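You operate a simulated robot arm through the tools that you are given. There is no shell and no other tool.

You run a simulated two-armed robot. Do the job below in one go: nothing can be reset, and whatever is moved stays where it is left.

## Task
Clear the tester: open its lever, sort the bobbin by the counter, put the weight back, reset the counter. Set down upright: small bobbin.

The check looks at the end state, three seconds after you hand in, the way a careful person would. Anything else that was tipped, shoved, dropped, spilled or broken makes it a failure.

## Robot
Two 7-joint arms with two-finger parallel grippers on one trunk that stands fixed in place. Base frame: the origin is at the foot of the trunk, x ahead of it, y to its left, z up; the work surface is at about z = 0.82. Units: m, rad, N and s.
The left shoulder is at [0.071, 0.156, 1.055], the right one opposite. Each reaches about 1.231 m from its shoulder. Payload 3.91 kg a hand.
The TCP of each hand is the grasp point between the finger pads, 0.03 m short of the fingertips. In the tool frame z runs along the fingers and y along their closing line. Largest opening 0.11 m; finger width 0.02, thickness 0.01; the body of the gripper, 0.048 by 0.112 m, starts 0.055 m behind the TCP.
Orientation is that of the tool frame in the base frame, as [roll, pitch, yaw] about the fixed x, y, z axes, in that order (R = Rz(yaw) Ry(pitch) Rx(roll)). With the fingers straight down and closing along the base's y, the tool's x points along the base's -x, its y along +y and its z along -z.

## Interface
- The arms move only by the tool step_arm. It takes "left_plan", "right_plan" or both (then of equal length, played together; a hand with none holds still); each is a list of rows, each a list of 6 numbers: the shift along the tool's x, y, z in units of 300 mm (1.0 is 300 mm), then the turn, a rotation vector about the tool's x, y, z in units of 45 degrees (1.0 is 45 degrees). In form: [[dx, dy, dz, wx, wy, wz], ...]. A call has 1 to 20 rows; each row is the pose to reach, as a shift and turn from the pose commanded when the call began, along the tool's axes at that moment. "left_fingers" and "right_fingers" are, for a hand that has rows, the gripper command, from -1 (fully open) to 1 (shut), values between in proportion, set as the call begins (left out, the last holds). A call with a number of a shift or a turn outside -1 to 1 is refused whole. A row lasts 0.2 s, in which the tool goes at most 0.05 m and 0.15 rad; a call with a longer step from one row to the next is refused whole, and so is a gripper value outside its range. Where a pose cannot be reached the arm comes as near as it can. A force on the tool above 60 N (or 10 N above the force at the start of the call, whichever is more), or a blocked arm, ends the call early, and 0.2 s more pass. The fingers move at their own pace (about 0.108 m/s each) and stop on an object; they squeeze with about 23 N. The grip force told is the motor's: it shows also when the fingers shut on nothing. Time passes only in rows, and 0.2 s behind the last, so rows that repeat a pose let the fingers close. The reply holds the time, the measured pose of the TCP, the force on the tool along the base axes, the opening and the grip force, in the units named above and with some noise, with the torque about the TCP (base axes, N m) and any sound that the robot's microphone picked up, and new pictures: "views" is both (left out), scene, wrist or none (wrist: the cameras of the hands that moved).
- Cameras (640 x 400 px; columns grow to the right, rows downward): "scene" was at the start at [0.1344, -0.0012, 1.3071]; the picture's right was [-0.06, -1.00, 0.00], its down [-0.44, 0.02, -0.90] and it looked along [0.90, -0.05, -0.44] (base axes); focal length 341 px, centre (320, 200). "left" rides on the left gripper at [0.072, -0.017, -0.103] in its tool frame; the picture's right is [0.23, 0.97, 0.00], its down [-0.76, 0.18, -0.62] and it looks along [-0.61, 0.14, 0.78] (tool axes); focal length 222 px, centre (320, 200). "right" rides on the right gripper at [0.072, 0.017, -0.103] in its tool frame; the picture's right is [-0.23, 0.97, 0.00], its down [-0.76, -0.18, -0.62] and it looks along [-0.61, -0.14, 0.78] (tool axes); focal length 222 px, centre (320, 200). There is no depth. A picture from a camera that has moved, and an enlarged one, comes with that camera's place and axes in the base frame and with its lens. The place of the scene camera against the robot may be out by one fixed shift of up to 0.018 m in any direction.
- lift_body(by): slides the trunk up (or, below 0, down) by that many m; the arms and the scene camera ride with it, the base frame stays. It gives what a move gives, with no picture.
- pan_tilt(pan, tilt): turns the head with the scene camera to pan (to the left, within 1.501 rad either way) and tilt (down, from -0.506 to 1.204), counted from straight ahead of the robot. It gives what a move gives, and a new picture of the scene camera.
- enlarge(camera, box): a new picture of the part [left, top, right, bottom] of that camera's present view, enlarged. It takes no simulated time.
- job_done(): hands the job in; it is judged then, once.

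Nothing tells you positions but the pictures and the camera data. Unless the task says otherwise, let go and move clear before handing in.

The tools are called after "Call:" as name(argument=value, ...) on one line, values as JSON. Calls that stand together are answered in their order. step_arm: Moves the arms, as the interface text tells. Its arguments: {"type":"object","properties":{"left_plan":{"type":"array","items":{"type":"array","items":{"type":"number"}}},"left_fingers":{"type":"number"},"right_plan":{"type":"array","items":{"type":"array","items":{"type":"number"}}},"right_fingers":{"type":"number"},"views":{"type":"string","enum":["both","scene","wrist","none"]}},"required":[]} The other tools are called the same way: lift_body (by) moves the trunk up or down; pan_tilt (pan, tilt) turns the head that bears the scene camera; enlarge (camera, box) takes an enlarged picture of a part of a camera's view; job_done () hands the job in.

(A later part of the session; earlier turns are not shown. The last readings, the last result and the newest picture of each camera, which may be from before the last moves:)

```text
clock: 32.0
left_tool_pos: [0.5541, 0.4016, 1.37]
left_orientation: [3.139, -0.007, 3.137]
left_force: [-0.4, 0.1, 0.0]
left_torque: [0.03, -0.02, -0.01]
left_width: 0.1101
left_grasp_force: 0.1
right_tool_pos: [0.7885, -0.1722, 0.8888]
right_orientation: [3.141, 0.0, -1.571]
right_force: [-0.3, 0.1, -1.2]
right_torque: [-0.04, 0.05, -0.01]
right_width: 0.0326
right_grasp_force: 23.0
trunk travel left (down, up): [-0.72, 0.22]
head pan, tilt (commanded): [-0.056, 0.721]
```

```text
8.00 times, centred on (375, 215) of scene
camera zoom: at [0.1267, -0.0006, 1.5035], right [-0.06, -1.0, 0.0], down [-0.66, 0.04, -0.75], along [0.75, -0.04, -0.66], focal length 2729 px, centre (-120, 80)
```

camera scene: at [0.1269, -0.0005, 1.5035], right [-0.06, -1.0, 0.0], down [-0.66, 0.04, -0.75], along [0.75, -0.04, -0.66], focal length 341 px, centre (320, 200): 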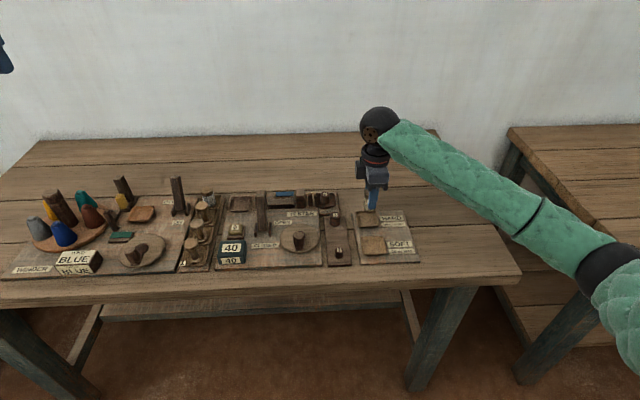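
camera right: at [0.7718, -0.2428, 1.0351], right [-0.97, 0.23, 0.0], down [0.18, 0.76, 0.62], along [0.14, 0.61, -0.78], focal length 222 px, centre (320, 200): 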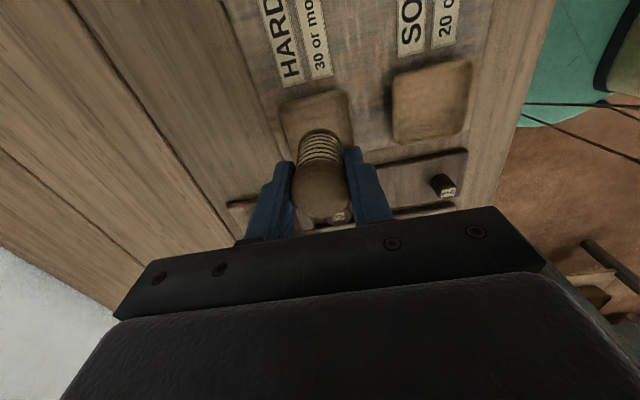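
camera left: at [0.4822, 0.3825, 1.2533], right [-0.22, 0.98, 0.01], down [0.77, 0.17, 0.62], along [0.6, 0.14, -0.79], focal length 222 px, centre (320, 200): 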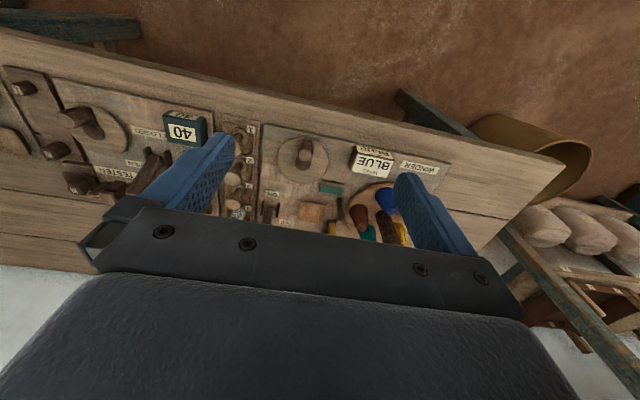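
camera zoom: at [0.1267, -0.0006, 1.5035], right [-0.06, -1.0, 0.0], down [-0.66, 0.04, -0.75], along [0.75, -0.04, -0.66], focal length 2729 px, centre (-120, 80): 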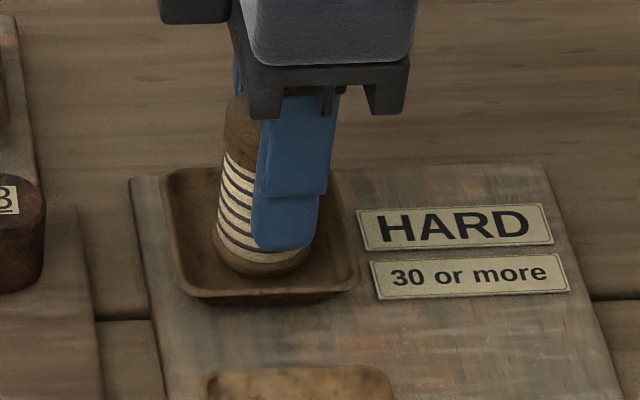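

Call:
step_arm(right_plan=[[0.0, 0, 0.004, 0, 0, 0], [0.0, 0, 0.008, 0, 0, 0], [0.0, 0, 0.008, 0, 0, 0]], views="none")

Call:
enlarge(camera="scene", box=[340, 190, 410, 240])

```text
clock: 32.8
left_tool_pos: [0.555, 0.4013, 1.3705]
left_orientation: [3.138, -0.005, 3.136]
left_force: [-0.4, -0.4, 0.1]
left_torque: [0.0, -0.02, 0.03]
left_width: 0.1101
left_grasp_force: 0.0
right_tool_pos: [0.7895, -0.1722, 0.8868]
right_orientation: [3.141, 0.0, -1.569]
right_force: [0.2, -0.4, -1.2]
right_torque: [0.0, -0.02, -0.01]
right_width: 0.0327
right_grasp_force: 23.4
trunk travel left (down, up): [-0.72, 0.22]
head pan, tilt (commanded): [-0.056, 0.721]
```

```text
8.00 times, centred on (375, 215) of scene
camera zoom: at [0.1266, -0.0007, 1.5035], right [-0.06, -1.0, 0.0], down [-0.66, 0.04, -0.75], along [0.75, -0.04, -0.66], focal length 2729 px, centre (-120, 80)
```

zoom: 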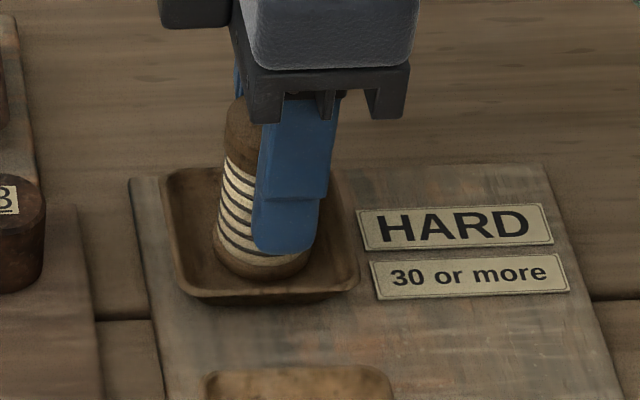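

Call:
step_arm(right_plan=[[0.0, 0, 0.004, 0, 0, 0], [0.0, 0, 0.008, 0, 0, 0], [0.0, 0, 0.008, 0, 0, 0]], views="none")

Call:
enlarge(camera="scene", box=[340, 190, 410, 240])

```text
clock: 33.6
left_tool_pos: [0.5545, 0.4009, 1.3697]
left_orientation: [3.138, -0.008, 3.136]
left_force: [0.5, 0.4, 0.3]
left_torque: [-0.02, 0.01, -0.01]
left_width: 0.11
left_grasp_force: 0.1
right_tool_pos: [0.7884, -0.1708, 0.8851]
right_orientation: [3.141, 0.001, -1.57]
right_force: [-0.3, -0.5, -0.3]
right_torque: [0.01, 0.02, -0.02]
right_width: 0.0326
right_grasp_force: 23.0
trunk travel left (down, up): [-0.72, 0.22]
head pan, tilt (commanded): [-0.056, 0.721]
```

```text
8.00 times, centred on (375, 215) of scene
camera zoom: at [0.1267, -0.0007, 1.5035], right [-0.06, -1.0, 0.0], down [-0.66, 0.04, -0.75], along [0.75, -0.04, -0.66], focal length 2729 px, centre (-120, 80)
```

zoom: 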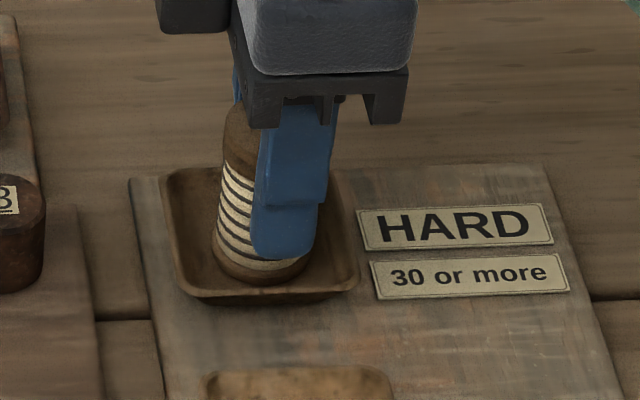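

Call:
step_arm(right_plan=[[0.0, 0, 0.003, 0, 0, 0], [0.0, 0, 0.006, 0, 0, 0], [0.0, 0, 0.006, 0, 0, 0]], views="none")

Call:
enlarge(camera="scene", box=[340, 190, 410, 240])

```text
clock: 34.4
left_tool_pos: [0.5563, 0.4018, 1.3691]
left_orientation: [3.139, -0.007, 3.138]
left_force: [-0.3, 0.6, 0.4]
left_torque: [0.05, 0.01, 0.02]
left_width: 0.1099
left_grasp_force: 0.1
right_tool_pos: [0.7892, -0.1723, 0.8833]
right_orientation: [-3.141, 0.001, -1.568]
right_force: [-0.6, -0.6, -0.2]
right_torque: [-0.01, -0.02, 0.0]
right_width: 0.0327
right_grasp_force: 23.4
trunk travel left (down, up): [-0.72, 0.22]
head pan, tilt (commanded): [-0.056, 0.721]
```

```text
8.00 times, centred on (375, 215) of scene
camera zoom: at [0.1267, -0.0007, 1.5035], right [-0.06, -1.0, 0.0], down [-0.66, 0.04, -0.75], along [0.75, -0.04, -0.66], focal length 2729 px, centre (-120, 80)
```

zoom: 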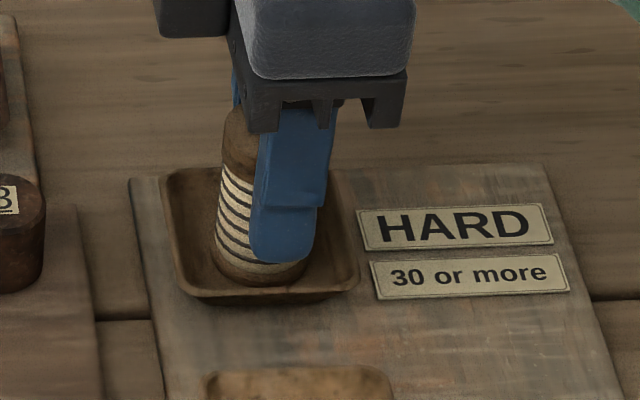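

Call:
step_arm(right_plan=[[0.0, 0, 0.003, 0, 0, 0], [0.0, 0, 0.006, 0, 0, 0], [0.0, 0, 0.006, 0, 0, 0]], views="none")

Call:
enlarge(camera="scene", box=[340, 190, 410, 240])

Call:
enlarge(camera="right", box=[220, 60, 420, 185])

```text
clock: 35.2
left_tool_pos: [0.5536, 0.4015, 1.3704]
left_orientation: [3.137, -0.006, 3.136]
left_force: [-0.4, 0.9, -0.1]
left_torque: [0.03, 0.01, 0.01]
left_width: 0.1102
left_grasp_force: 0.0
right_tool_pos: [0.7877, -0.1709, 0.8824]
right_orientation: [-3.139, -0.001, -1.569]
right_force: [-0.5, -1.3, 11.1]
right_torque: [-0.05, 0.04, 0.02]
right_width: 0.0326
right_grasp_force: 23.0
trunk travel left (down, up): [-0.72, 0.22]
head pan, tilt (commanded): [-0.056, 0.721]
```

```text
8.00 times, centred on (375, 215) of scene
camera zoom: at [0.1256, -0.0005, 1.5038], right [-0.06, -1.0, 0.0], down [-0.66, 0.04, -0.75], along [0.75, -0.04, -0.66], focal length 2729 px, centre (-120, 80)
```

zoom: 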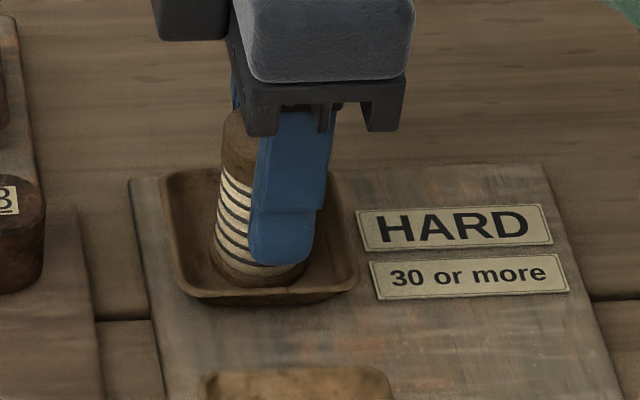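

```text
3.20 times, centred on (320, 122) of right
camera zoom: at [0.7712, -0.2431, 0.9859], right [-0.97, 0.23, 0.0], down [0.18, 0.76, 0.62], along [0.14, 0.61, -0.78], focal length 711 px, centre (320, 448)
```

zoom: 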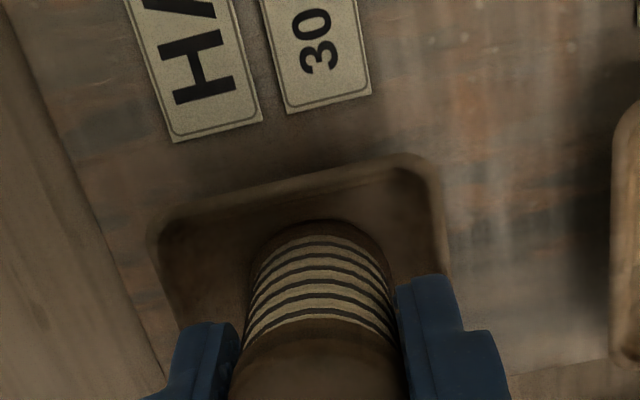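

Contact felt (11 N). I'll ease up 1 mm and open the fingers gently, then check that the bobbin stands.

Call:
step_arm(right_plan=[[0.0, 0, -0.003, 0, 0, 0], [0.0, 0, -0.003, 0, 0, 0]], views="none")

Call:
step_arm(right_plan=[[0.0, 0, 0, 0, 0, 0], [0.0, 0, 0, 0, 0, 0], [0.0, 0, 0, 0, 0, 0]], right_fingers=-0.09, views="wrist")

Call:
enlarge(camera="scene", box=[340, 190, 410, 240])

Call:
enlarge(camera="right", box=[220, 60, 420, 185])

```text
clock: 35.8
left_tool_pos: [0.554, 0.4008, 1.3692]
left_orientation: [3.14, -0.007, 3.136]
left_force: [0.3, -0.1, 0.4]
left_torque: [0.02, -0.01, 0.01]
left_width: 0.1102
left_grasp_force: 0.1
right_tool_pos: [0.7879, -0.1715, 0.8817]
right_orientation: [-3.141, 0.0, -1.568]
right_force: [2.2, 0.5, 6.8]
right_torque: [0.03, -0.1, -0.01]
right_width: 0.0326
right_grasp_force: 22.7
trunk travel left (down, up): [-0.72, 0.22]
head pan, tilt (commanded): [-0.056, 0.721]
```

```text
clock: 36.6
left_tool_pos: [0.5536, 0.4015, 1.3708]
left_orientation: [3.137, -0.008, 3.137]
left_force: [-0.8, -0.1, -0.2]
left_torque: [0.02, -0.01, -0.04]
left_width: 0.1099
left_grasp_force: 0.0
right_tool_pos: [0.7877, -0.1721, 0.8811]
right_orientation: [-3.141, -0.001, -1.57]
right_force: [0.0, -0.1, 1.0]
right_torque: [0.02, -0.02, -0.02]
right_width: 0.0596
right_grasp_force: 0.2
trunk travel left (down, up): [-0.72, 0.22]
head pan, tilt (commanded): [-0.056, 0.721]
camera right: at [0.7716, -0.2435, 0.9855], right [-0.97, 0.23, 0.0], down [0.18, 0.76, 0.62], along [0.14, 0.61, -0.78], focal length 222 px, centre (320, 200)
```

right: 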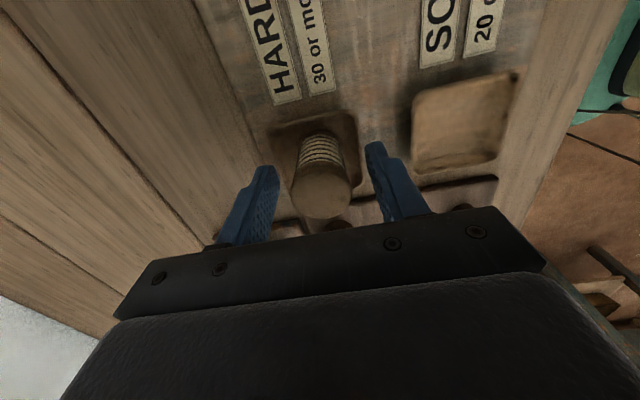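

```text
8.00 times, centred on (375, 215) of scene
camera zoom: at [0.1268, -0.0007, 1.5035], right [-0.06, -1.0, 0.0], down [-0.66, 0.04, -0.75], along [0.75, -0.04, -0.66], focal length 2729 px, centre (-120, 80)
```

zoom: 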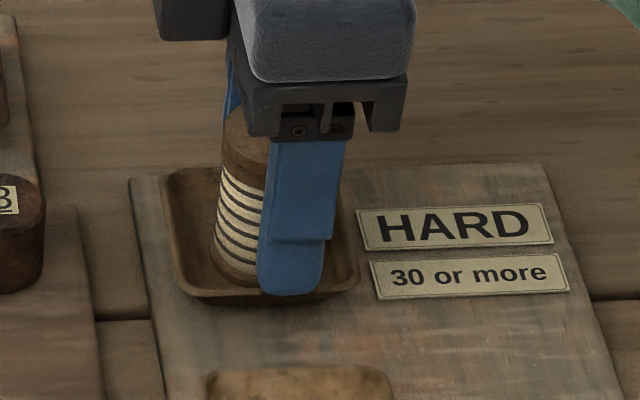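

```text
3.20 times, centred on (320, 122) of right
camera zoom: at [0.7716, -0.2435, 0.9855], right [-0.97, 0.23, 0.0], down [0.18, 0.76, 0.62], along [0.14, 0.61, -0.78], focal length 711 px, centre (320, 448)
```

zoom: 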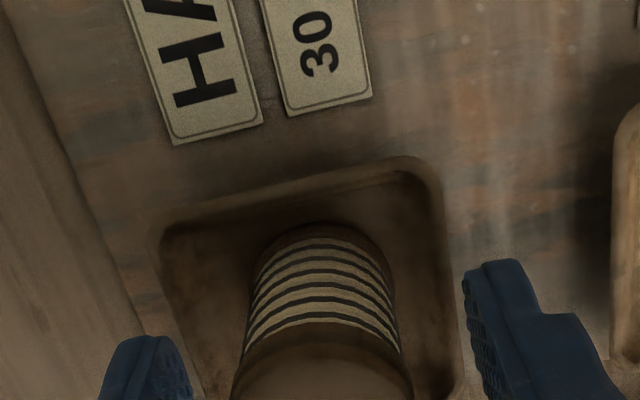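

Call:
step_arm(right_plan=[[0.0, 0, -0.02, 0, 0, 0], [0.0, 0, -0.06, 0, 0, 0], [0.0, 0, -0.12, 0, 0, 0], [0.0, 0, -0.2, 0, 0, 0], [0, 0, -0.3, 0, 0, 0], [0, 0, -0.4, 0, 0, 0], [0, 0, -0.45, 0, 0, 0], [0, 0, -0.45, 0, 0, 0]], views="both")

Call:
enlarge(camera="scene", box=[300, 180, 420, 260])

Call:
enlarge(camera="right", box=[200, 30, 440, 180])

```text
clock: 38.4
left_tool_pos: [0.5559, 0.4016, 1.3709]
left_orientation: [3.138, -0.006, 3.137]
left_force: [0.4, 0.1, -0.6]
left_torque: [0.02, -0.01, -0.02]
left_width: 0.1102
left_grasp_force: 0.0
right_tool_pos: [0.7881, -0.1733, 1.0179]
right_orientation: [3.142, -0.001, -1.568]
right_force: [-0.5, 0.0, -0.2]
right_torque: [-0.03, -0.01, -0.02]
right_width: 0.06
right_grasp_force: 0.1
trunk travel left (down, up): [-0.72, 0.22]
head pan, tilt (commanded): [-0.056, 0.721]
camera scene: at [0.1268, -0.0008, 1.5035], right [-0.06, -1.0, 0.0], down [-0.66, 0.04, -0.75], along [0.75, -0.04, -0.66], focal length 341 px, centre (320, 200)
camera right: at [0.7718, -0.245, 1.1217], right [-0.97, 0.23, 0.0], down [0.18, 0.76, 0.62], along [0.14, 0.61, -0.78], focal length 222 px, centre (320, 200)
```

scene: 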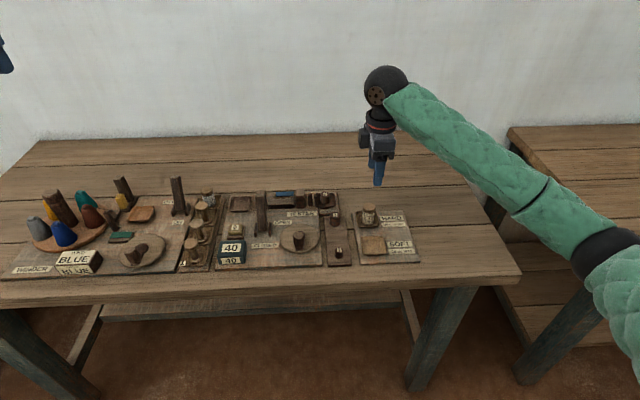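
right: 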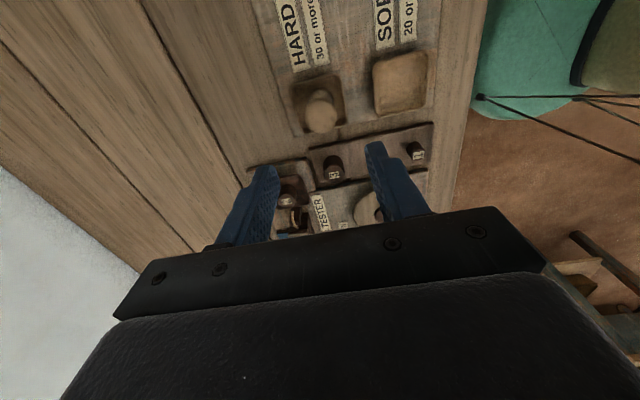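

```text
5.00 times, centred on (360, 220) of scene
camera zoom: at [0.1268, -0.0008, 1.5035], right [-0.06, -1.0, 0.0], down [-0.66, 0.04, -0.75], along [0.75, -0.04, -0.66], focal length 1706 px, centre (120, 100)
```

zoom: 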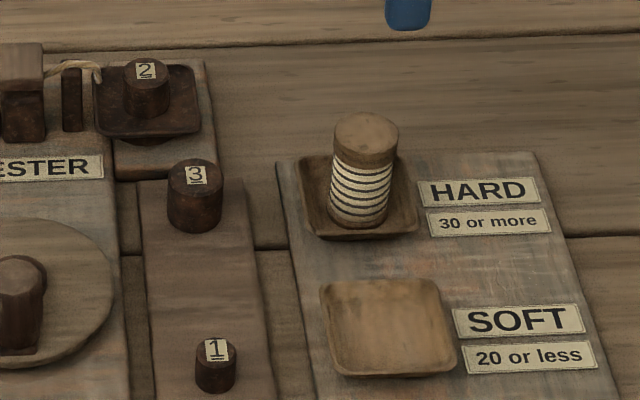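

```text
2.67 times, centred on (320, 105) of right
camera zoom: at [0.7718, -0.245, 1.1217], right [-0.97, 0.23, 0.0], down [0.18, 0.76, 0.62], along [0.14, 0.61, -0.78], focal length 592 px, centre (320, 453)
```

zoom: 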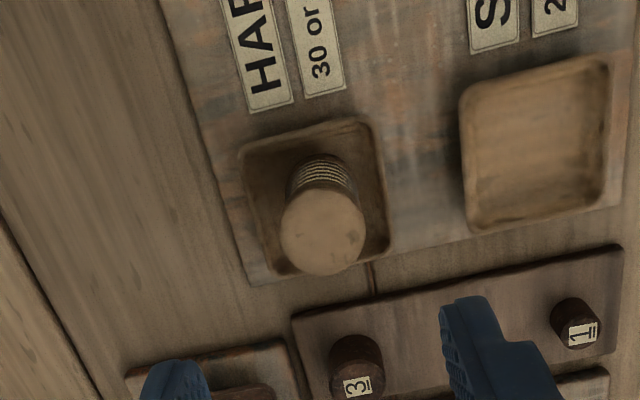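

The bobbin stands upright in the HARD tray. Next is weight 2: I'll move above its pan at about (0.845, -0.058) and take a close look.

Call:
step_arm(right_plan=[[-0.08, -0.04, 0, 0, 0, 0], [-0.16, -0.08, 0, 0, 0, 0], [-0.24, -0.12, 0, 0, 0, 0], [-0.32, -0.16, 0, 0, 0, 0], [-0.378, -0.19, 0, 0, 0, 0], [-0.378, -0.19, 0, 0, 0, 0]], views="both")

Call:
enlarge(camera="right", box=[220, 60, 420, 185])

Call:
enlarge(camera="scene", box=[290, 180, 350, 220])

Call:
enlarge(camera="scene", box=[310, 200, 380, 270])

```text
clock: 39.8
left_tool_pos: [0.5548, 0.4017, 1.3709]
left_orientation: [3.139, -0.006, 3.136]
left_force: [0.0, -0.1, 0.0]
left_torque: [-0.01, -0.02, -0.03]
left_width: 0.1099
left_grasp_force: 0.1
right_tool_pos: [0.8448, -0.0583, 1.0161]
right_orientation: [-3.141, -0.001, -1.568]
right_force: [-0.4, 0.1, 0.2]
right_torque: [0.02, 0.0, -0.01]
right_width: 0.0601
right_grasp_force: 0.1
trunk travel left (down, up): [-0.72, 0.22]
head pan, tilt (commanded): [-0.056, 0.721]
camera scene: at [0.1266, -0.001, 1.5035], right [-0.06, -1.0, 0.0], down [-0.66, 0.04, -0.75], along [0.75, -0.04, -0.66], focal length 341 px, centre (320, 200)
camera right: at [0.8282, -0.1296, 1.1206], right [-0.97, 0.23, 0.0], down [0.18, 0.76, 0.62], along [0.14, 0.61, -0.78], focal length 222 px, centre (320, 200)
```

scene: 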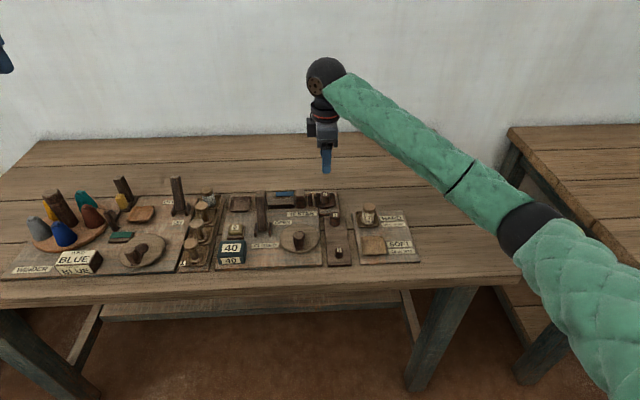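
right: 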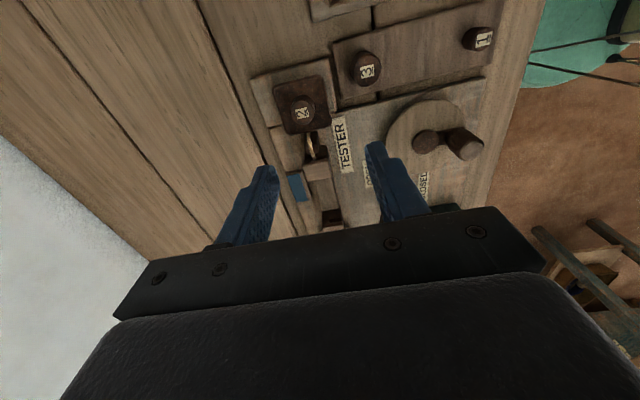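

```text
3.20 times, centred on (320, 122) of right
camera zoom: at [0.8282, -0.1296, 1.1206], right [-0.97, 0.23, 0.0], down [0.18, 0.76, 0.62], along [0.14, 0.61, -0.78], focal length 711 px, centre (320, 448)
```

zoom: 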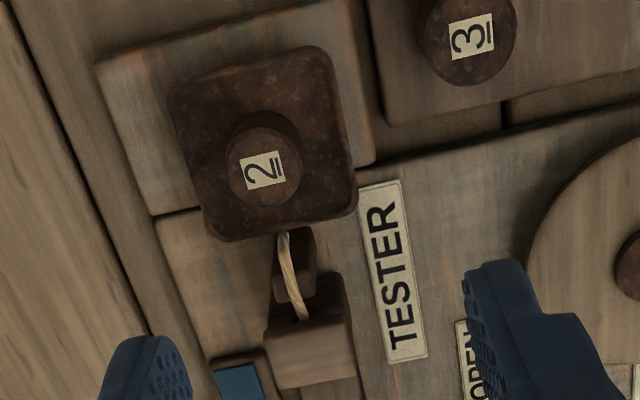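

```text
10.00 times, centred on (320, 200) of scene
camera zoom: at [0.1266, -0.001, 1.5035], right [-0.06, -1.0, 0.0], down [-0.66, 0.04, -0.75], along [0.75, -0.04, -0.66], focal length 3412 px, centre (320, 200)
```

zoom: 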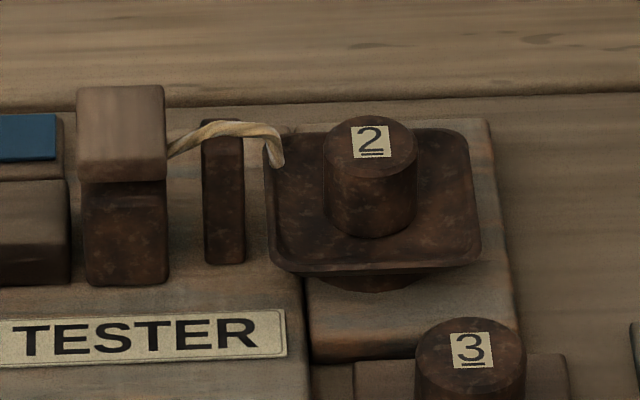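

```text
5.71 times, centred on (345, 235) of scene
camera zoom: at [0.1266, -0.001, 1.5035], right [-0.06, -1.0, 0.0], down [-0.66, 0.04, -0.75], along [0.75, -0.04, -0.66], focal length 1949 px, centre (177, 0)
```

zoom: 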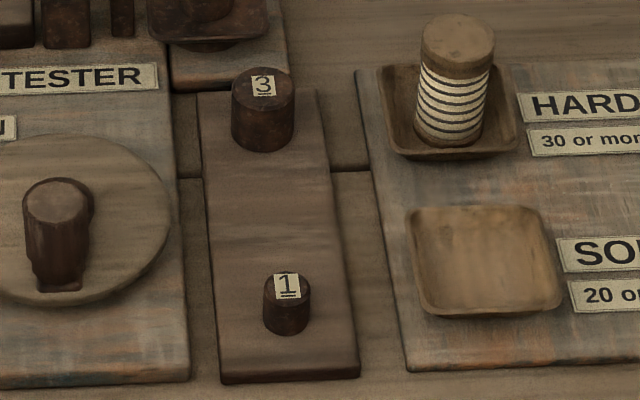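

Weight 2 sits in the pan at about (0.866, -0.058), top z ≈ 0.865, 26 mm across, with the pan rim at about z ≈ 0.848. I'll descend above it with a modest opening and check alignment.

Call:
step_arm(right_plan=[[0, -0.035, 0.08, 0, 0, 0], [0, -0.071, 0.16, 0, 0, 0], [0, -0.071, 0.25, 0, 0, 0], [0, -0.071, 0.33, 0, 0, 0], [0, -0.071, 0.33, 0, 0, 0]], right_fingers=0.05, views="wrist")

Call:
enlarge(camera="right", box=[220, 90, 420, 215])

Call:
enlarge(camera="scene", box=[290, 170, 350, 220])

```text
clock: 41.0
left_tool_pos: [0.5555, 0.4004, 1.3695]
left_orientation: [3.141, -0.007, 3.135]
left_force: [0.5, 0.0, -0.1]
left_torque: [-0.02, 0.01, 0.02]
left_width: 0.1099
left_grasp_force: 0.0
right_tool_pos: [0.8648, -0.0573, 0.9161]
right_orientation: [3.141, 0.0, -1.568]
right_force: [-0.1, -0.7, -0.2]
right_torque: [0.01, 0.02, 0.03]
right_width: 0.0524
right_grasp_force: 0.0
trunk travel left (down, up): [-0.72, 0.22]
head pan, tilt (commanded): [-0.056, 0.721]
camera right: at [0.8478, -0.1289, 1.021], right [-0.97, 0.23, 0.0], down [0.18, 0.76, 0.62], along [0.14, 0.61, -0.78], focal length 222 px, centre (320, 200)
```

right: 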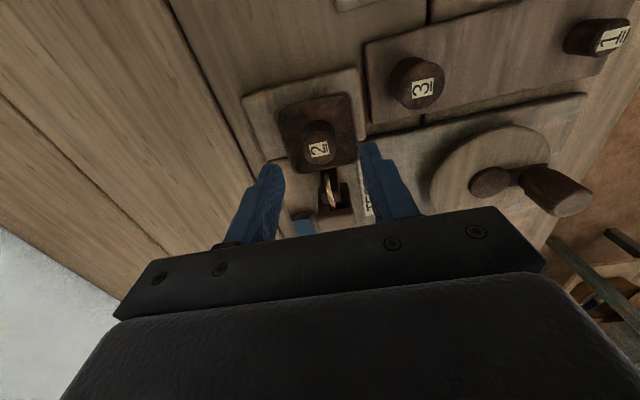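

```text
3.20 times, centred on (320, 152) of right
camera zoom: at [0.8478, -0.1289, 1.021], right [-0.97, 0.23, 0.0], down [0.18, 0.76, 0.62], along [0.14, 0.61, -0.78], focal length 711 px, centre (320, 352)
```

zoom: 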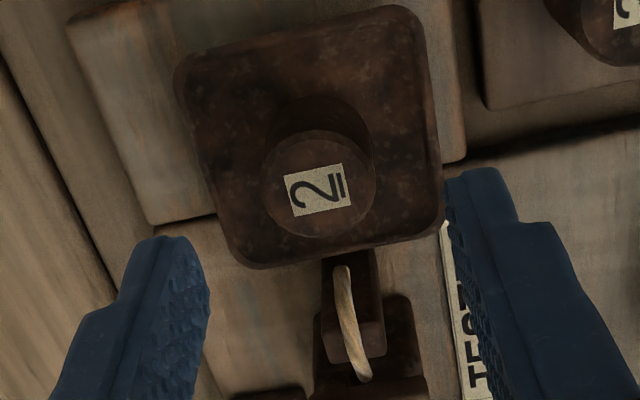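

```text
8.00 times, centred on (320, 195) of scene
camera zoom: at [0.1264, -0.0005, 1.5036], right [-0.06, -1.0, 0.0], down [-0.66, 0.04, -0.75], along [0.75, -0.04, -0.66], focal length 2729 px, centre (320, 240)
```

zoom: 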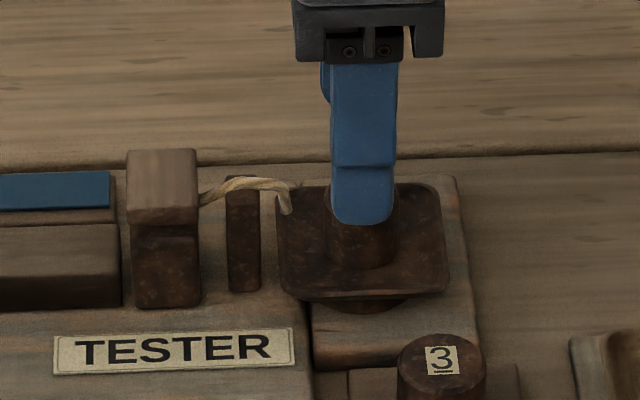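

Call:
step_arm(right_plan=[[0.002, 0, 0.04, 0, 0, 0], [0.002, 0, 0.08, 0, 0, 0], [0.002, 0, 0.11, 0, 0, 0], [0.002, 0, 0.11, 0, 0, 0]], views="none")

Call:
enlarge(camera="right", box=[220, 90, 420, 215])

Call:
enlarge(camera="scene", box=[290, 170, 350, 220])

```text
clock: 42.0
left_tool_pos: [0.5545, 0.4022, 1.3704]
left_orientation: [3.136, -0.007, 3.137]
left_force: [-0.3, 0.0, -0.4]
left_torque: [-0.03, 0.0, 0.02]
left_width: 0.1099
left_grasp_force: 0.1
right_tool_pos: [0.8668, -0.0571, 0.885]
right_orientation: [3.141, 0.0, -1.569]
right_force: [0.4, -0.2, -0.7]
right_torque: [-0.01, -0.02, 0.01]
right_width: 0.0526
right_grasp_force: 0.0
trunk travel left (down, up): [-0.72, 0.22]
head pan, tilt (commanded): [-0.056, 0.721]
```

```text
3.20 times, centred on (320, 152) of right
camera zoom: at [0.8491, -0.1284, 0.9893], right [-0.97, 0.23, 0.0], down [0.18, 0.76, 0.62], along [0.14, 0.61, -0.78], focal length 711 px, centre (320, 352)
```

zoom: 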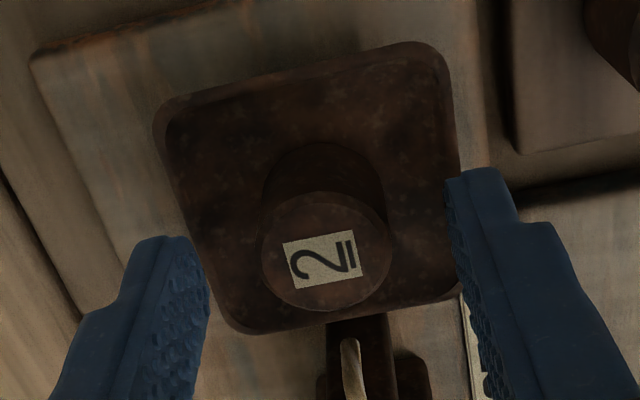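

```text
8.00 times, centred on (320, 195) of scene
camera zoom: at [0.1266, -0.0006, 1.5035], right [-0.06, -1.0, 0.0], down [-0.66, 0.04, -0.75], along [0.75, -0.04, -0.66], focal length 2729 px, centre (320, 240)
```

zoom: 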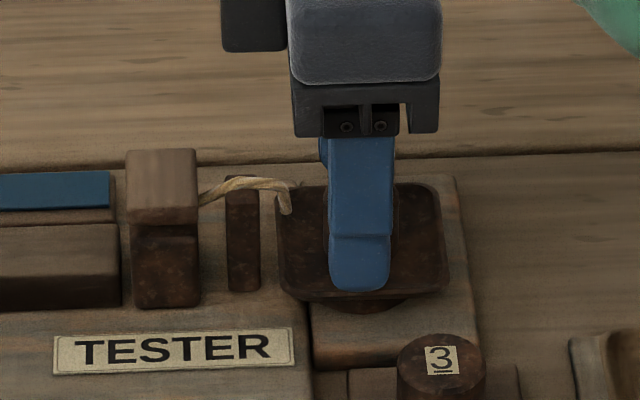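

Call:
step_arm(right_plan=[[0.0, 0.003, 0.0, 0, 0, 0], [0.0, 0.003, 0.005, 0, 0, 0], [0.0, 0.003, 0.01, 0, 0, 0], [0.0, 0.003, 0.01, 0, 0, 0]], right_fingers=0.29, views="none")

Call:
enlarge(camera="right", box=[220, 90, 420, 215])

Call:
enlarge(camera="scene", box=[290, 170, 350, 220])

```text
clock: 43.0
left_tool_pos: [0.5548, 0.4013, 1.3698]
left_orientation: [3.136, -0.006, 3.137]
left_force: [0.2, 0.5, 0.4]
left_torque: [0.0, -0.01, 0.03]
left_width: 0.11
left_grasp_force: 0.0
right_tool_pos: [0.8654, -0.0586, 0.8819]
right_orientation: [-3.14, 0.0, -1.569]
right_force: [-0.1, 0.2, -0.3]
right_torque: [-0.01, -0.01, -0.04]
right_width: 0.0389
right_grasp_force: 0.2
trunk travel left (down, up): [-0.72, 0.22]
head pan, tilt (commanded): [-0.056, 0.721]
```

```text
3.20 times, centred on (320, 152) of right
camera zoom: at [0.8482, -0.1301, 0.9861], right [-0.97, 0.23, 0.0], down [0.18, 0.76, 0.62], along [0.14, 0.61, -0.78], focal length 711 px, centre (320, 352)
```

zoom: 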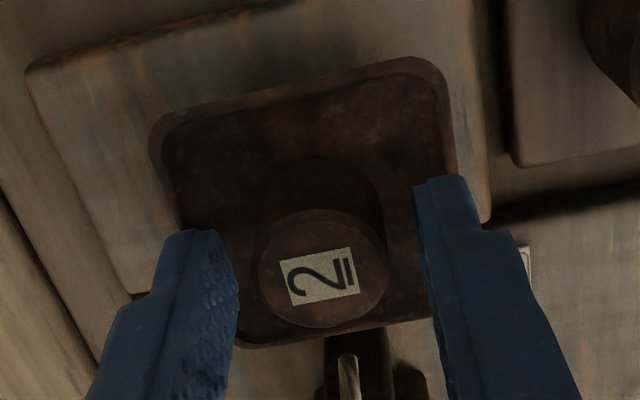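

```text
8.00 times, centred on (320, 195) of scene
camera zoom: at [0.1267, -0.0006, 1.5035], right [-0.06, -1.0, 0.0], down [-0.66, 0.04, -0.75], along [0.75, -0.04, -0.66], focal length 2729 px, centre (320, 240)
```

zoom: 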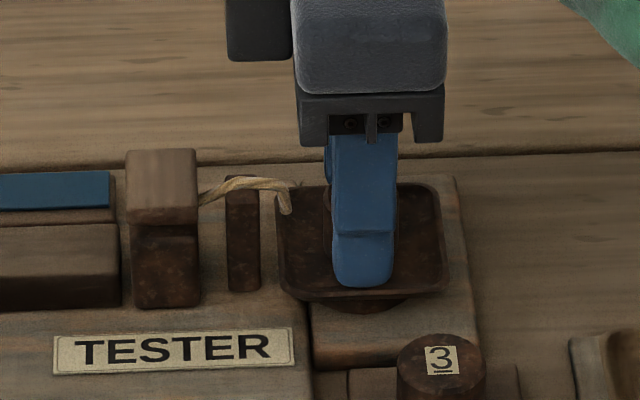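

Call:
step_arm(right_plan=[[0.0, -0.004, 0.003, 0, 0, 0], [0.0, -0.004, 0.003, 0, 0, 0], [0.0, -0.004, 0.003, 0, 0, 0], [0.0, -0.004, 0.003, 0, 0, 0]], right_fingers=1, views="none")

Call:
enlarge(camera="right", box=[220, 90, 420, 215])

Call:
enlarge(camera="scene", box=[290, 170, 350, 220])

```text
clock: 44.0
left_tool_pos: [0.5557, 0.4017, 1.3694]
left_orientation: [3.139, -0.007, 3.136]
left_force: [0.2, 0.4, -0.2]
left_torque: [0.03, 0.0, 0.02]
left_width: 0.1101
left_grasp_force: 0.0
right_tool_pos: [0.8675, -0.0584, 0.8822]
right_orientation: [3.141, 0.0, -1.57]
right_force: [-0.3, 0.2, 0.2]
right_torque: [-0.02, 0.01, 0.01]
right_width: 0.0259
right_grasp_force: 23.2
trunk travel left (down, up): [-0.72, 0.22]
head pan, tilt (commanded): [-0.056, 0.721]
```

```text
3.20 times, centred on (320, 152) of right
camera zoom: at [0.8502, -0.13, 0.9854], right [-0.97, 0.23, 0.0], down [0.18, 0.76, 0.62], along [0.14, 0.61, -0.78], focal length 711 px, centre (320, 352)
```

zoom: 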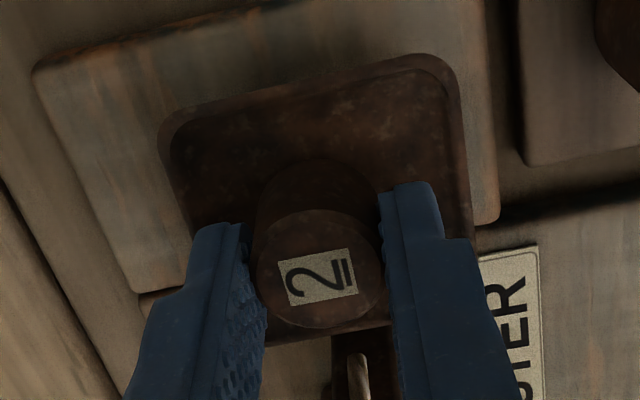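

```text
8.00 times, centred on (320, 195) of scene
camera zoom: at [0.1267, -0.0006, 1.5035], right [-0.06, -1.0, 0.0], down [-0.66, 0.04, -0.75], along [0.75, -0.04, -0.66], focal length 2729 px, centre (320, 240)
```

zoom: 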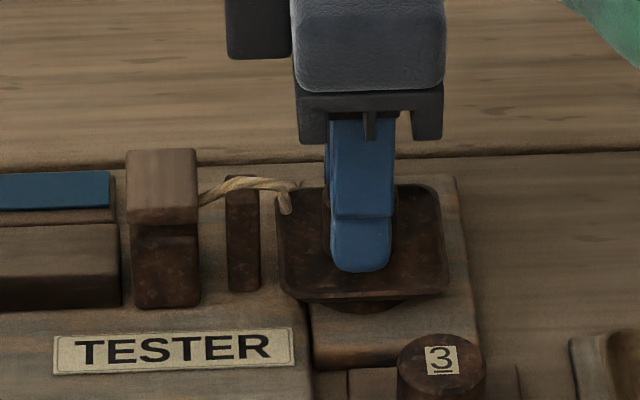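

Call:
step_arm(right_plan=[[0.0, 0, -0.005, 0, 0, 0], [0.0, 0, -0.012, 0, 0, 0], [0.0, 0, -0.025, 0, 0, 0], [0.0, 0, -0.04, 0, 0, 0], [0.0, 0, -0.06, 0, 0, 0], [0.0, 0, -0.08, 0, 0, 0], [0.0, 0, -0.08, 0, 0, 0]], views="none")

Call:
enlarge(camera="right", box=[220, 90, 420, 215])

Call:
enlarge(camera="scene", box=[290, 170, 350, 220])

```text
clock: 45.6
left_tool_pos: [0.5554, 0.4019, 1.3693]
left_orientation: [3.138, -0.007, 3.135]
left_force: [-0.4, 0.2, 0.1]
left_torque: [0.04, 0.01, -0.02]
left_width: 0.1101
left_grasp_force: 0.0
right_tool_pos: [0.8677, -0.0568, 0.9057]
right_orientation: [-3.141, 0.0, -1.569]
right_force: [1.1, -0.7, -1.6]
right_torque: [0.0, -0.01, 0.05]
right_width: 0.0259
right_grasp_force: 23.0
trunk travel left (down, up): [-0.72, 0.22]
head pan, tilt (commanded): [-0.056, 0.721]
```

```text
3.20 times, centred on (320, 152) of right
camera zoom: at [0.8505, -0.1292, 1.0089], right [-0.97, 0.23, 0.0], down [0.18, 0.76, 0.62], along [0.14, 0.61, -0.78], focal length 711 px, centre (320, 352)
```

zoom: 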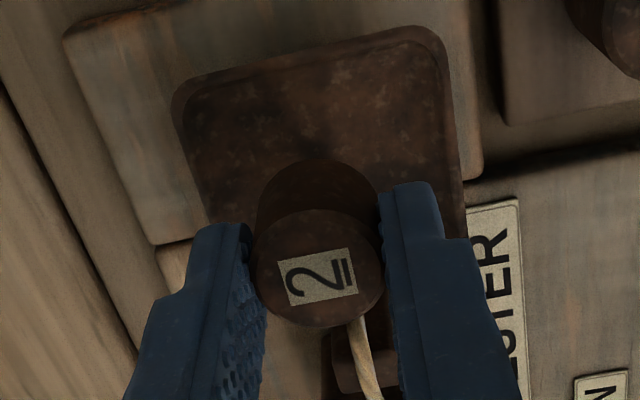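

```text
8.00 times, centred on (320, 195) of scene
camera zoom: at [0.1268, -0.0007, 1.5035], right [-0.06, -1.0, 0.0], down [-0.66, 0.04, -0.75], along [0.75, -0.04, -0.66], focal length 2729 px, centre (320, 240)
```

zoom: 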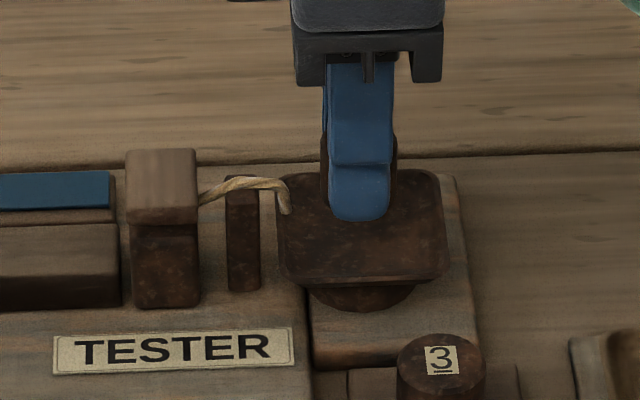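

Call:
step_arm(right_plan=[[0.0, 0, -0.03, 0, 0, 0], [0.0, 0, -0.08, 0, 0, 0], [0.0, 0, -0.15, 0, 0, 0], [0.0, 0, -0.22, 0, 0, 0], [0.0, 0, -0.28, 0, 0, 0], [0.0, 0, -0.28, 0, 0, 0]], views="both")

Call:
enlarge(camera="right", box=[220, 50, 420, 175])

Call:
enlarge(camera="scene", box=[290, 150, 370, 220])

```text
clock: 47.0
left_tool_pos: [0.5553, 0.402, 1.3692]
left_orientation: [3.139, -0.007, 3.138]
left_force: [-0.1, -0.4, 0.2]
left_torque: [0.0, 0.03, -0.03]
left_width: 0.11
left_grasp_force: 0.1
right_tool_pos: [0.8672, -0.0607, 0.9886]
right_orientation: [-3.141, -0.001, -1.567]
right_force: [0.9, -0.1, -1.1]
right_torque: [-0.03, 0.01, -0.01]
right_width: 0.0259
right_grasp_force: 22.8
trunk travel left (down, up): [-0.72, 0.22]
head pan, tilt (commanded): [-0.056, 0.721]
camera scene: at [0.127, -0.0006, 1.5035], right [-0.06, -1.0, 0.0], down [-0.66, 0.04, -0.75], along [0.75, -0.04, -0.66], focal length 341 px, centre (320, 200)
camera right: at [0.8502, -0.1319, 1.0918], right [-0.97, 0.23, 0.0], down [0.18, 0.76, 0.62], along [0.14, 0.61, -0.78], focal length 222 px, centre (320, 200)
```

scene: 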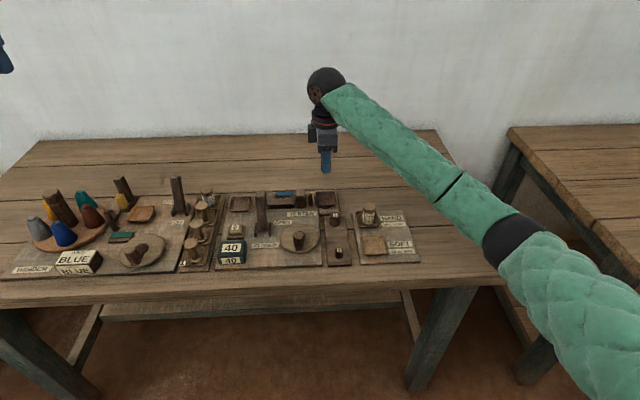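
right: 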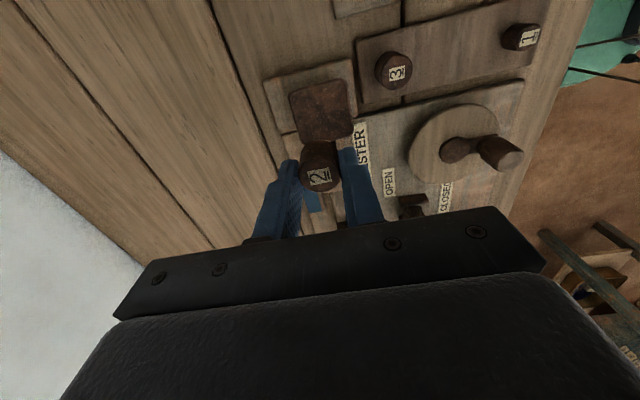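

```text
3.20 times, centred on (320, 112) of right
camera zoom: at [0.8502, -0.1319, 1.0918], right [-0.97, 0.23, 0.0], down [0.18, 0.76, 0.62], along [0.14, 0.61, -0.78], focal length 711 px, centre (320, 480)
```

zoom: 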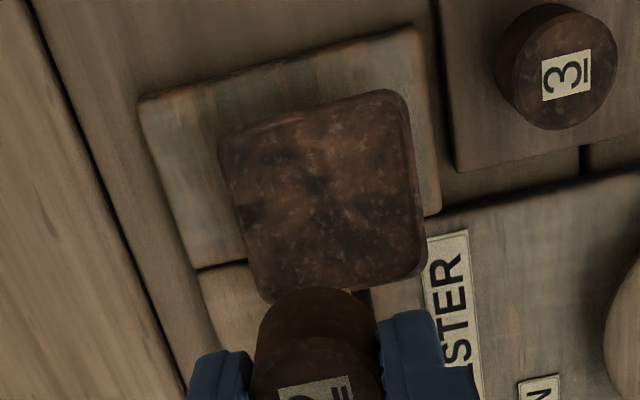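

```text
5.71 times, centred on (330, 185) of scene
camera zoom: at [0.127, -0.0006, 1.5035], right [-0.06, -1.0, 0.0], down [-0.66, 0.04, -0.75], along [0.75, -0.04, -0.66], focal length 1949 px, centre (263, 286)
```

zoom: 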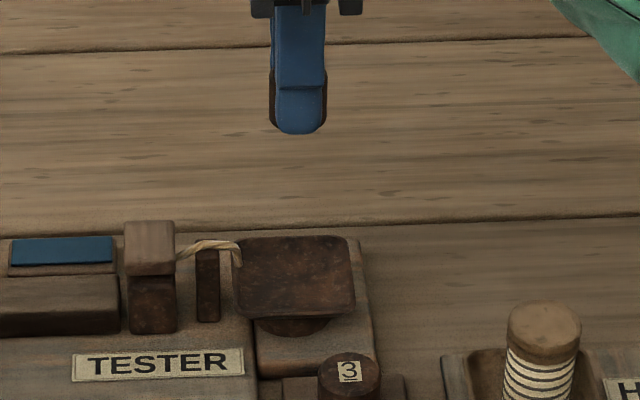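

Weight 2 is held and the pan is clear and level. The rack slots put weight 3 at x ≈ 0.788 and weight 1 at x ≈ 0.674, so the empty middle place is about (0.730, -0.081); I'll carry weight 2 above it.

Call:
step_arm(right_plan=[[0.015, 0.06, 0, 0, 0, 0], [0.03, 0.15, 0, 0, 0, 0], [0.045, 0.25, 0, 0, 0, 0], [0.06, 0.35, 0, 0, 0, 0], [0.07, 0.43, 0, 0, 0, 0], [0.073, 0.457, 0, 0, 0, 0], [0.073, 0.457, 0, 0, 0, 0]], views="both")

Call:
enlarge(camera="right", box=[200, 20, 440, 170])

Call:
enlarge(camera="scene", box=[300, 190, 380, 270])

```text
clock: 48.6
left_tool_pos: [0.5553, 0.4012, 1.3703]
left_orientation: [3.137, -0.007, 3.137]
left_force: [0.1, 0.1, -0.4]
left_torque: [0.01, 0.01, -0.01]
left_width: 0.1101
left_grasp_force: 0.1
right_tool_pos: [0.7299, -0.0837, 0.9884]
right_orientation: [3.142, 0.0, -1.57]
right_force: [0.3, -0.7, -0.8]
right_torque: [-0.03, 0.03, 0.03]
right_width: 0.026
right_grasp_force: 23.6
trunk travel left (down, up): [-0.72, 0.22]
head pan, tilt (commanded): [-0.056, 0.721]
camera scene: at [0.1268, -0.0007, 1.5035], right [-0.06, -1.0, 0.0], down [-0.66, 0.04, -0.75], along [0.75, -0.04, -0.66], focal length 341 px, centre (320, 200)
camera right: at [0.7126, -0.1546, 1.0928], right [-0.97, 0.23, 0.0], down [0.18, 0.76, 0.62], along [0.14, 0.61, -0.78], focal length 222 px, centre (320, 200)
```

scene: 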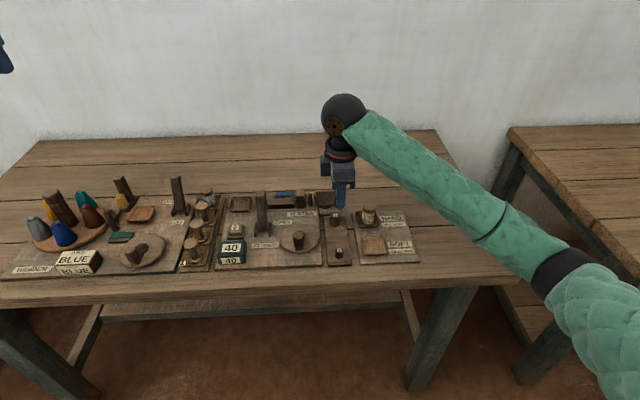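
right: 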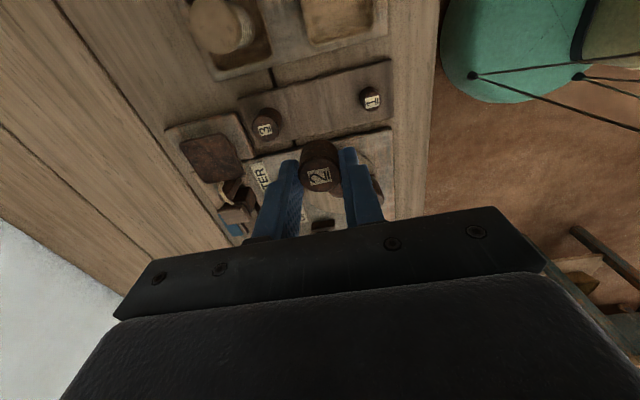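

```text
2.67 times, centred on (320, 95) of right
camera zoom: at [0.7126, -0.1546, 1.0928], right [-0.97, 0.23, 0.0], down [0.18, 0.76, 0.62], along [0.14, 0.61, -0.78], focal length 592 px, centre (320, 480)
```

zoom: 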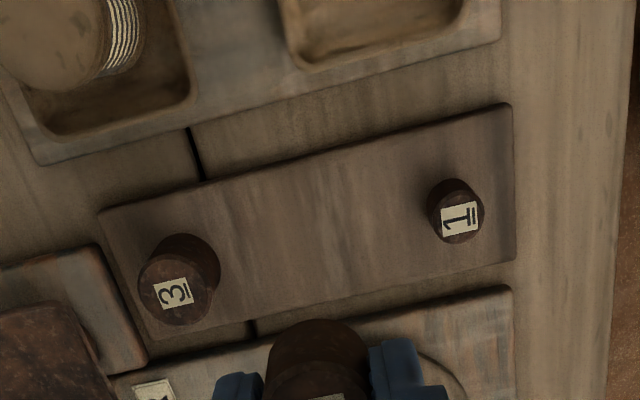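

```text
5.00 times, centred on (340, 230) of scene
camera zoom: at [0.1268, -0.0007, 1.5035], right [-0.06, -1.0, 0.0], down [-0.66, 0.04, -0.75], along [0.75, -0.04, -0.66], focal length 1706 px, centre (220, 50)
```

zoom: 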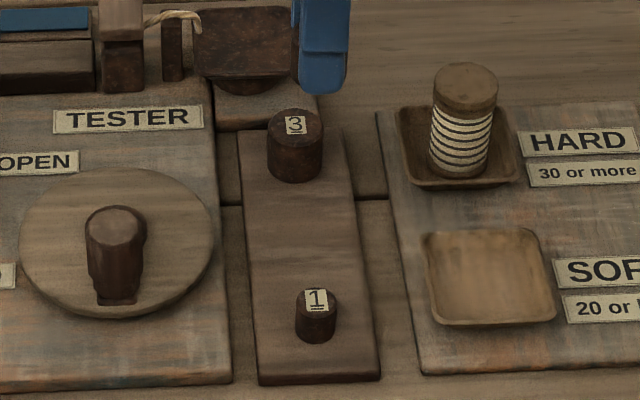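

Call:
step_arm(right_plan=[[-0.009, -0.01, 0.06, 0, 0, 0], [-0.009, -0.01, 0.13, 0, 0, 0], [-0.009, -0.01, 0.2, 0, 0, 0], [-0.009, -0.01, 0.26, 0, 0, 0], [-0.009, -0.01, 0.293, 0, 0, 0], [-0.009, -0.01, 0.293, 0, 0, 0]], views="none")

Call:
enlarge(camera="right", box=[200, 60, 440, 210])

Call:
enlarge(camera="scene", box=[300, 200, 380, 270])

```text
clock: 50.0
left_tool_pos: [0.5557, 0.4011, 1.3697]
left_orientation: [3.139, -0.005, 3.138]
left_force: [-0.2, -0.5, -0.4]
left_torque: [-0.02, -0.01, 0.04]
left_width: 0.11
left_grasp_force: 0.0
right_tool_pos: [0.7329, -0.078, 0.9014]
right_orientation: [3.141, 0.001, -1.569]
right_force: [-0.8, 0.6, 0.1]
right_torque: [0.0, 0.02, 0.02]
right_width: 0.0261
right_grasp_force: 23.2
trunk travel left (down, up): [-0.72, 0.22]
head pan, tilt (commanded): [-0.056, 0.721]
```

```text
2.67 times, centred on (320, 135) of right
camera zoom: at [0.7149, -0.1499, 1.0047], right [-0.97, 0.23, 0.0], down [0.18, 0.76, 0.62], along [0.14, 0.61, -0.78], focal length 592 px, centre (320, 373)
```

zoom: 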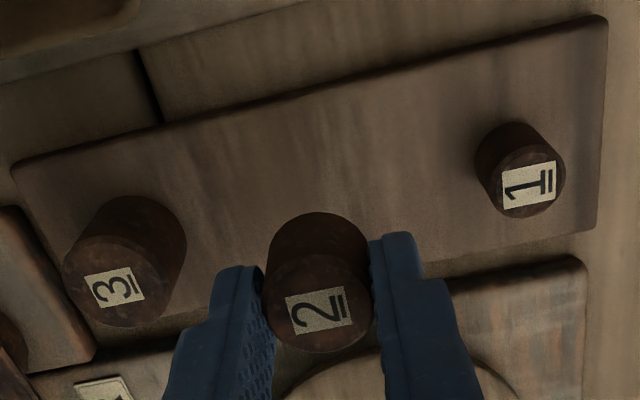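

```text
5.71 times, centred on (340, 235) of scene
camera zoom: at [0.1267, -0.0006, 1.5035], right [-0.06, -1.0, 0.0], down [-0.66, 0.04, -0.75], along [0.75, -0.04, -0.66], focal length 1949 px, centre (206, 0)
```

zoom: 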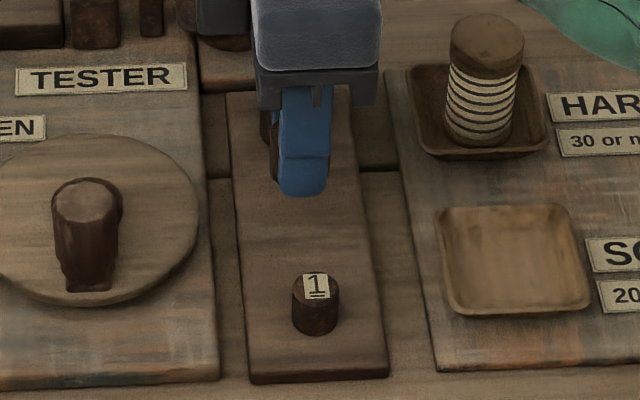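

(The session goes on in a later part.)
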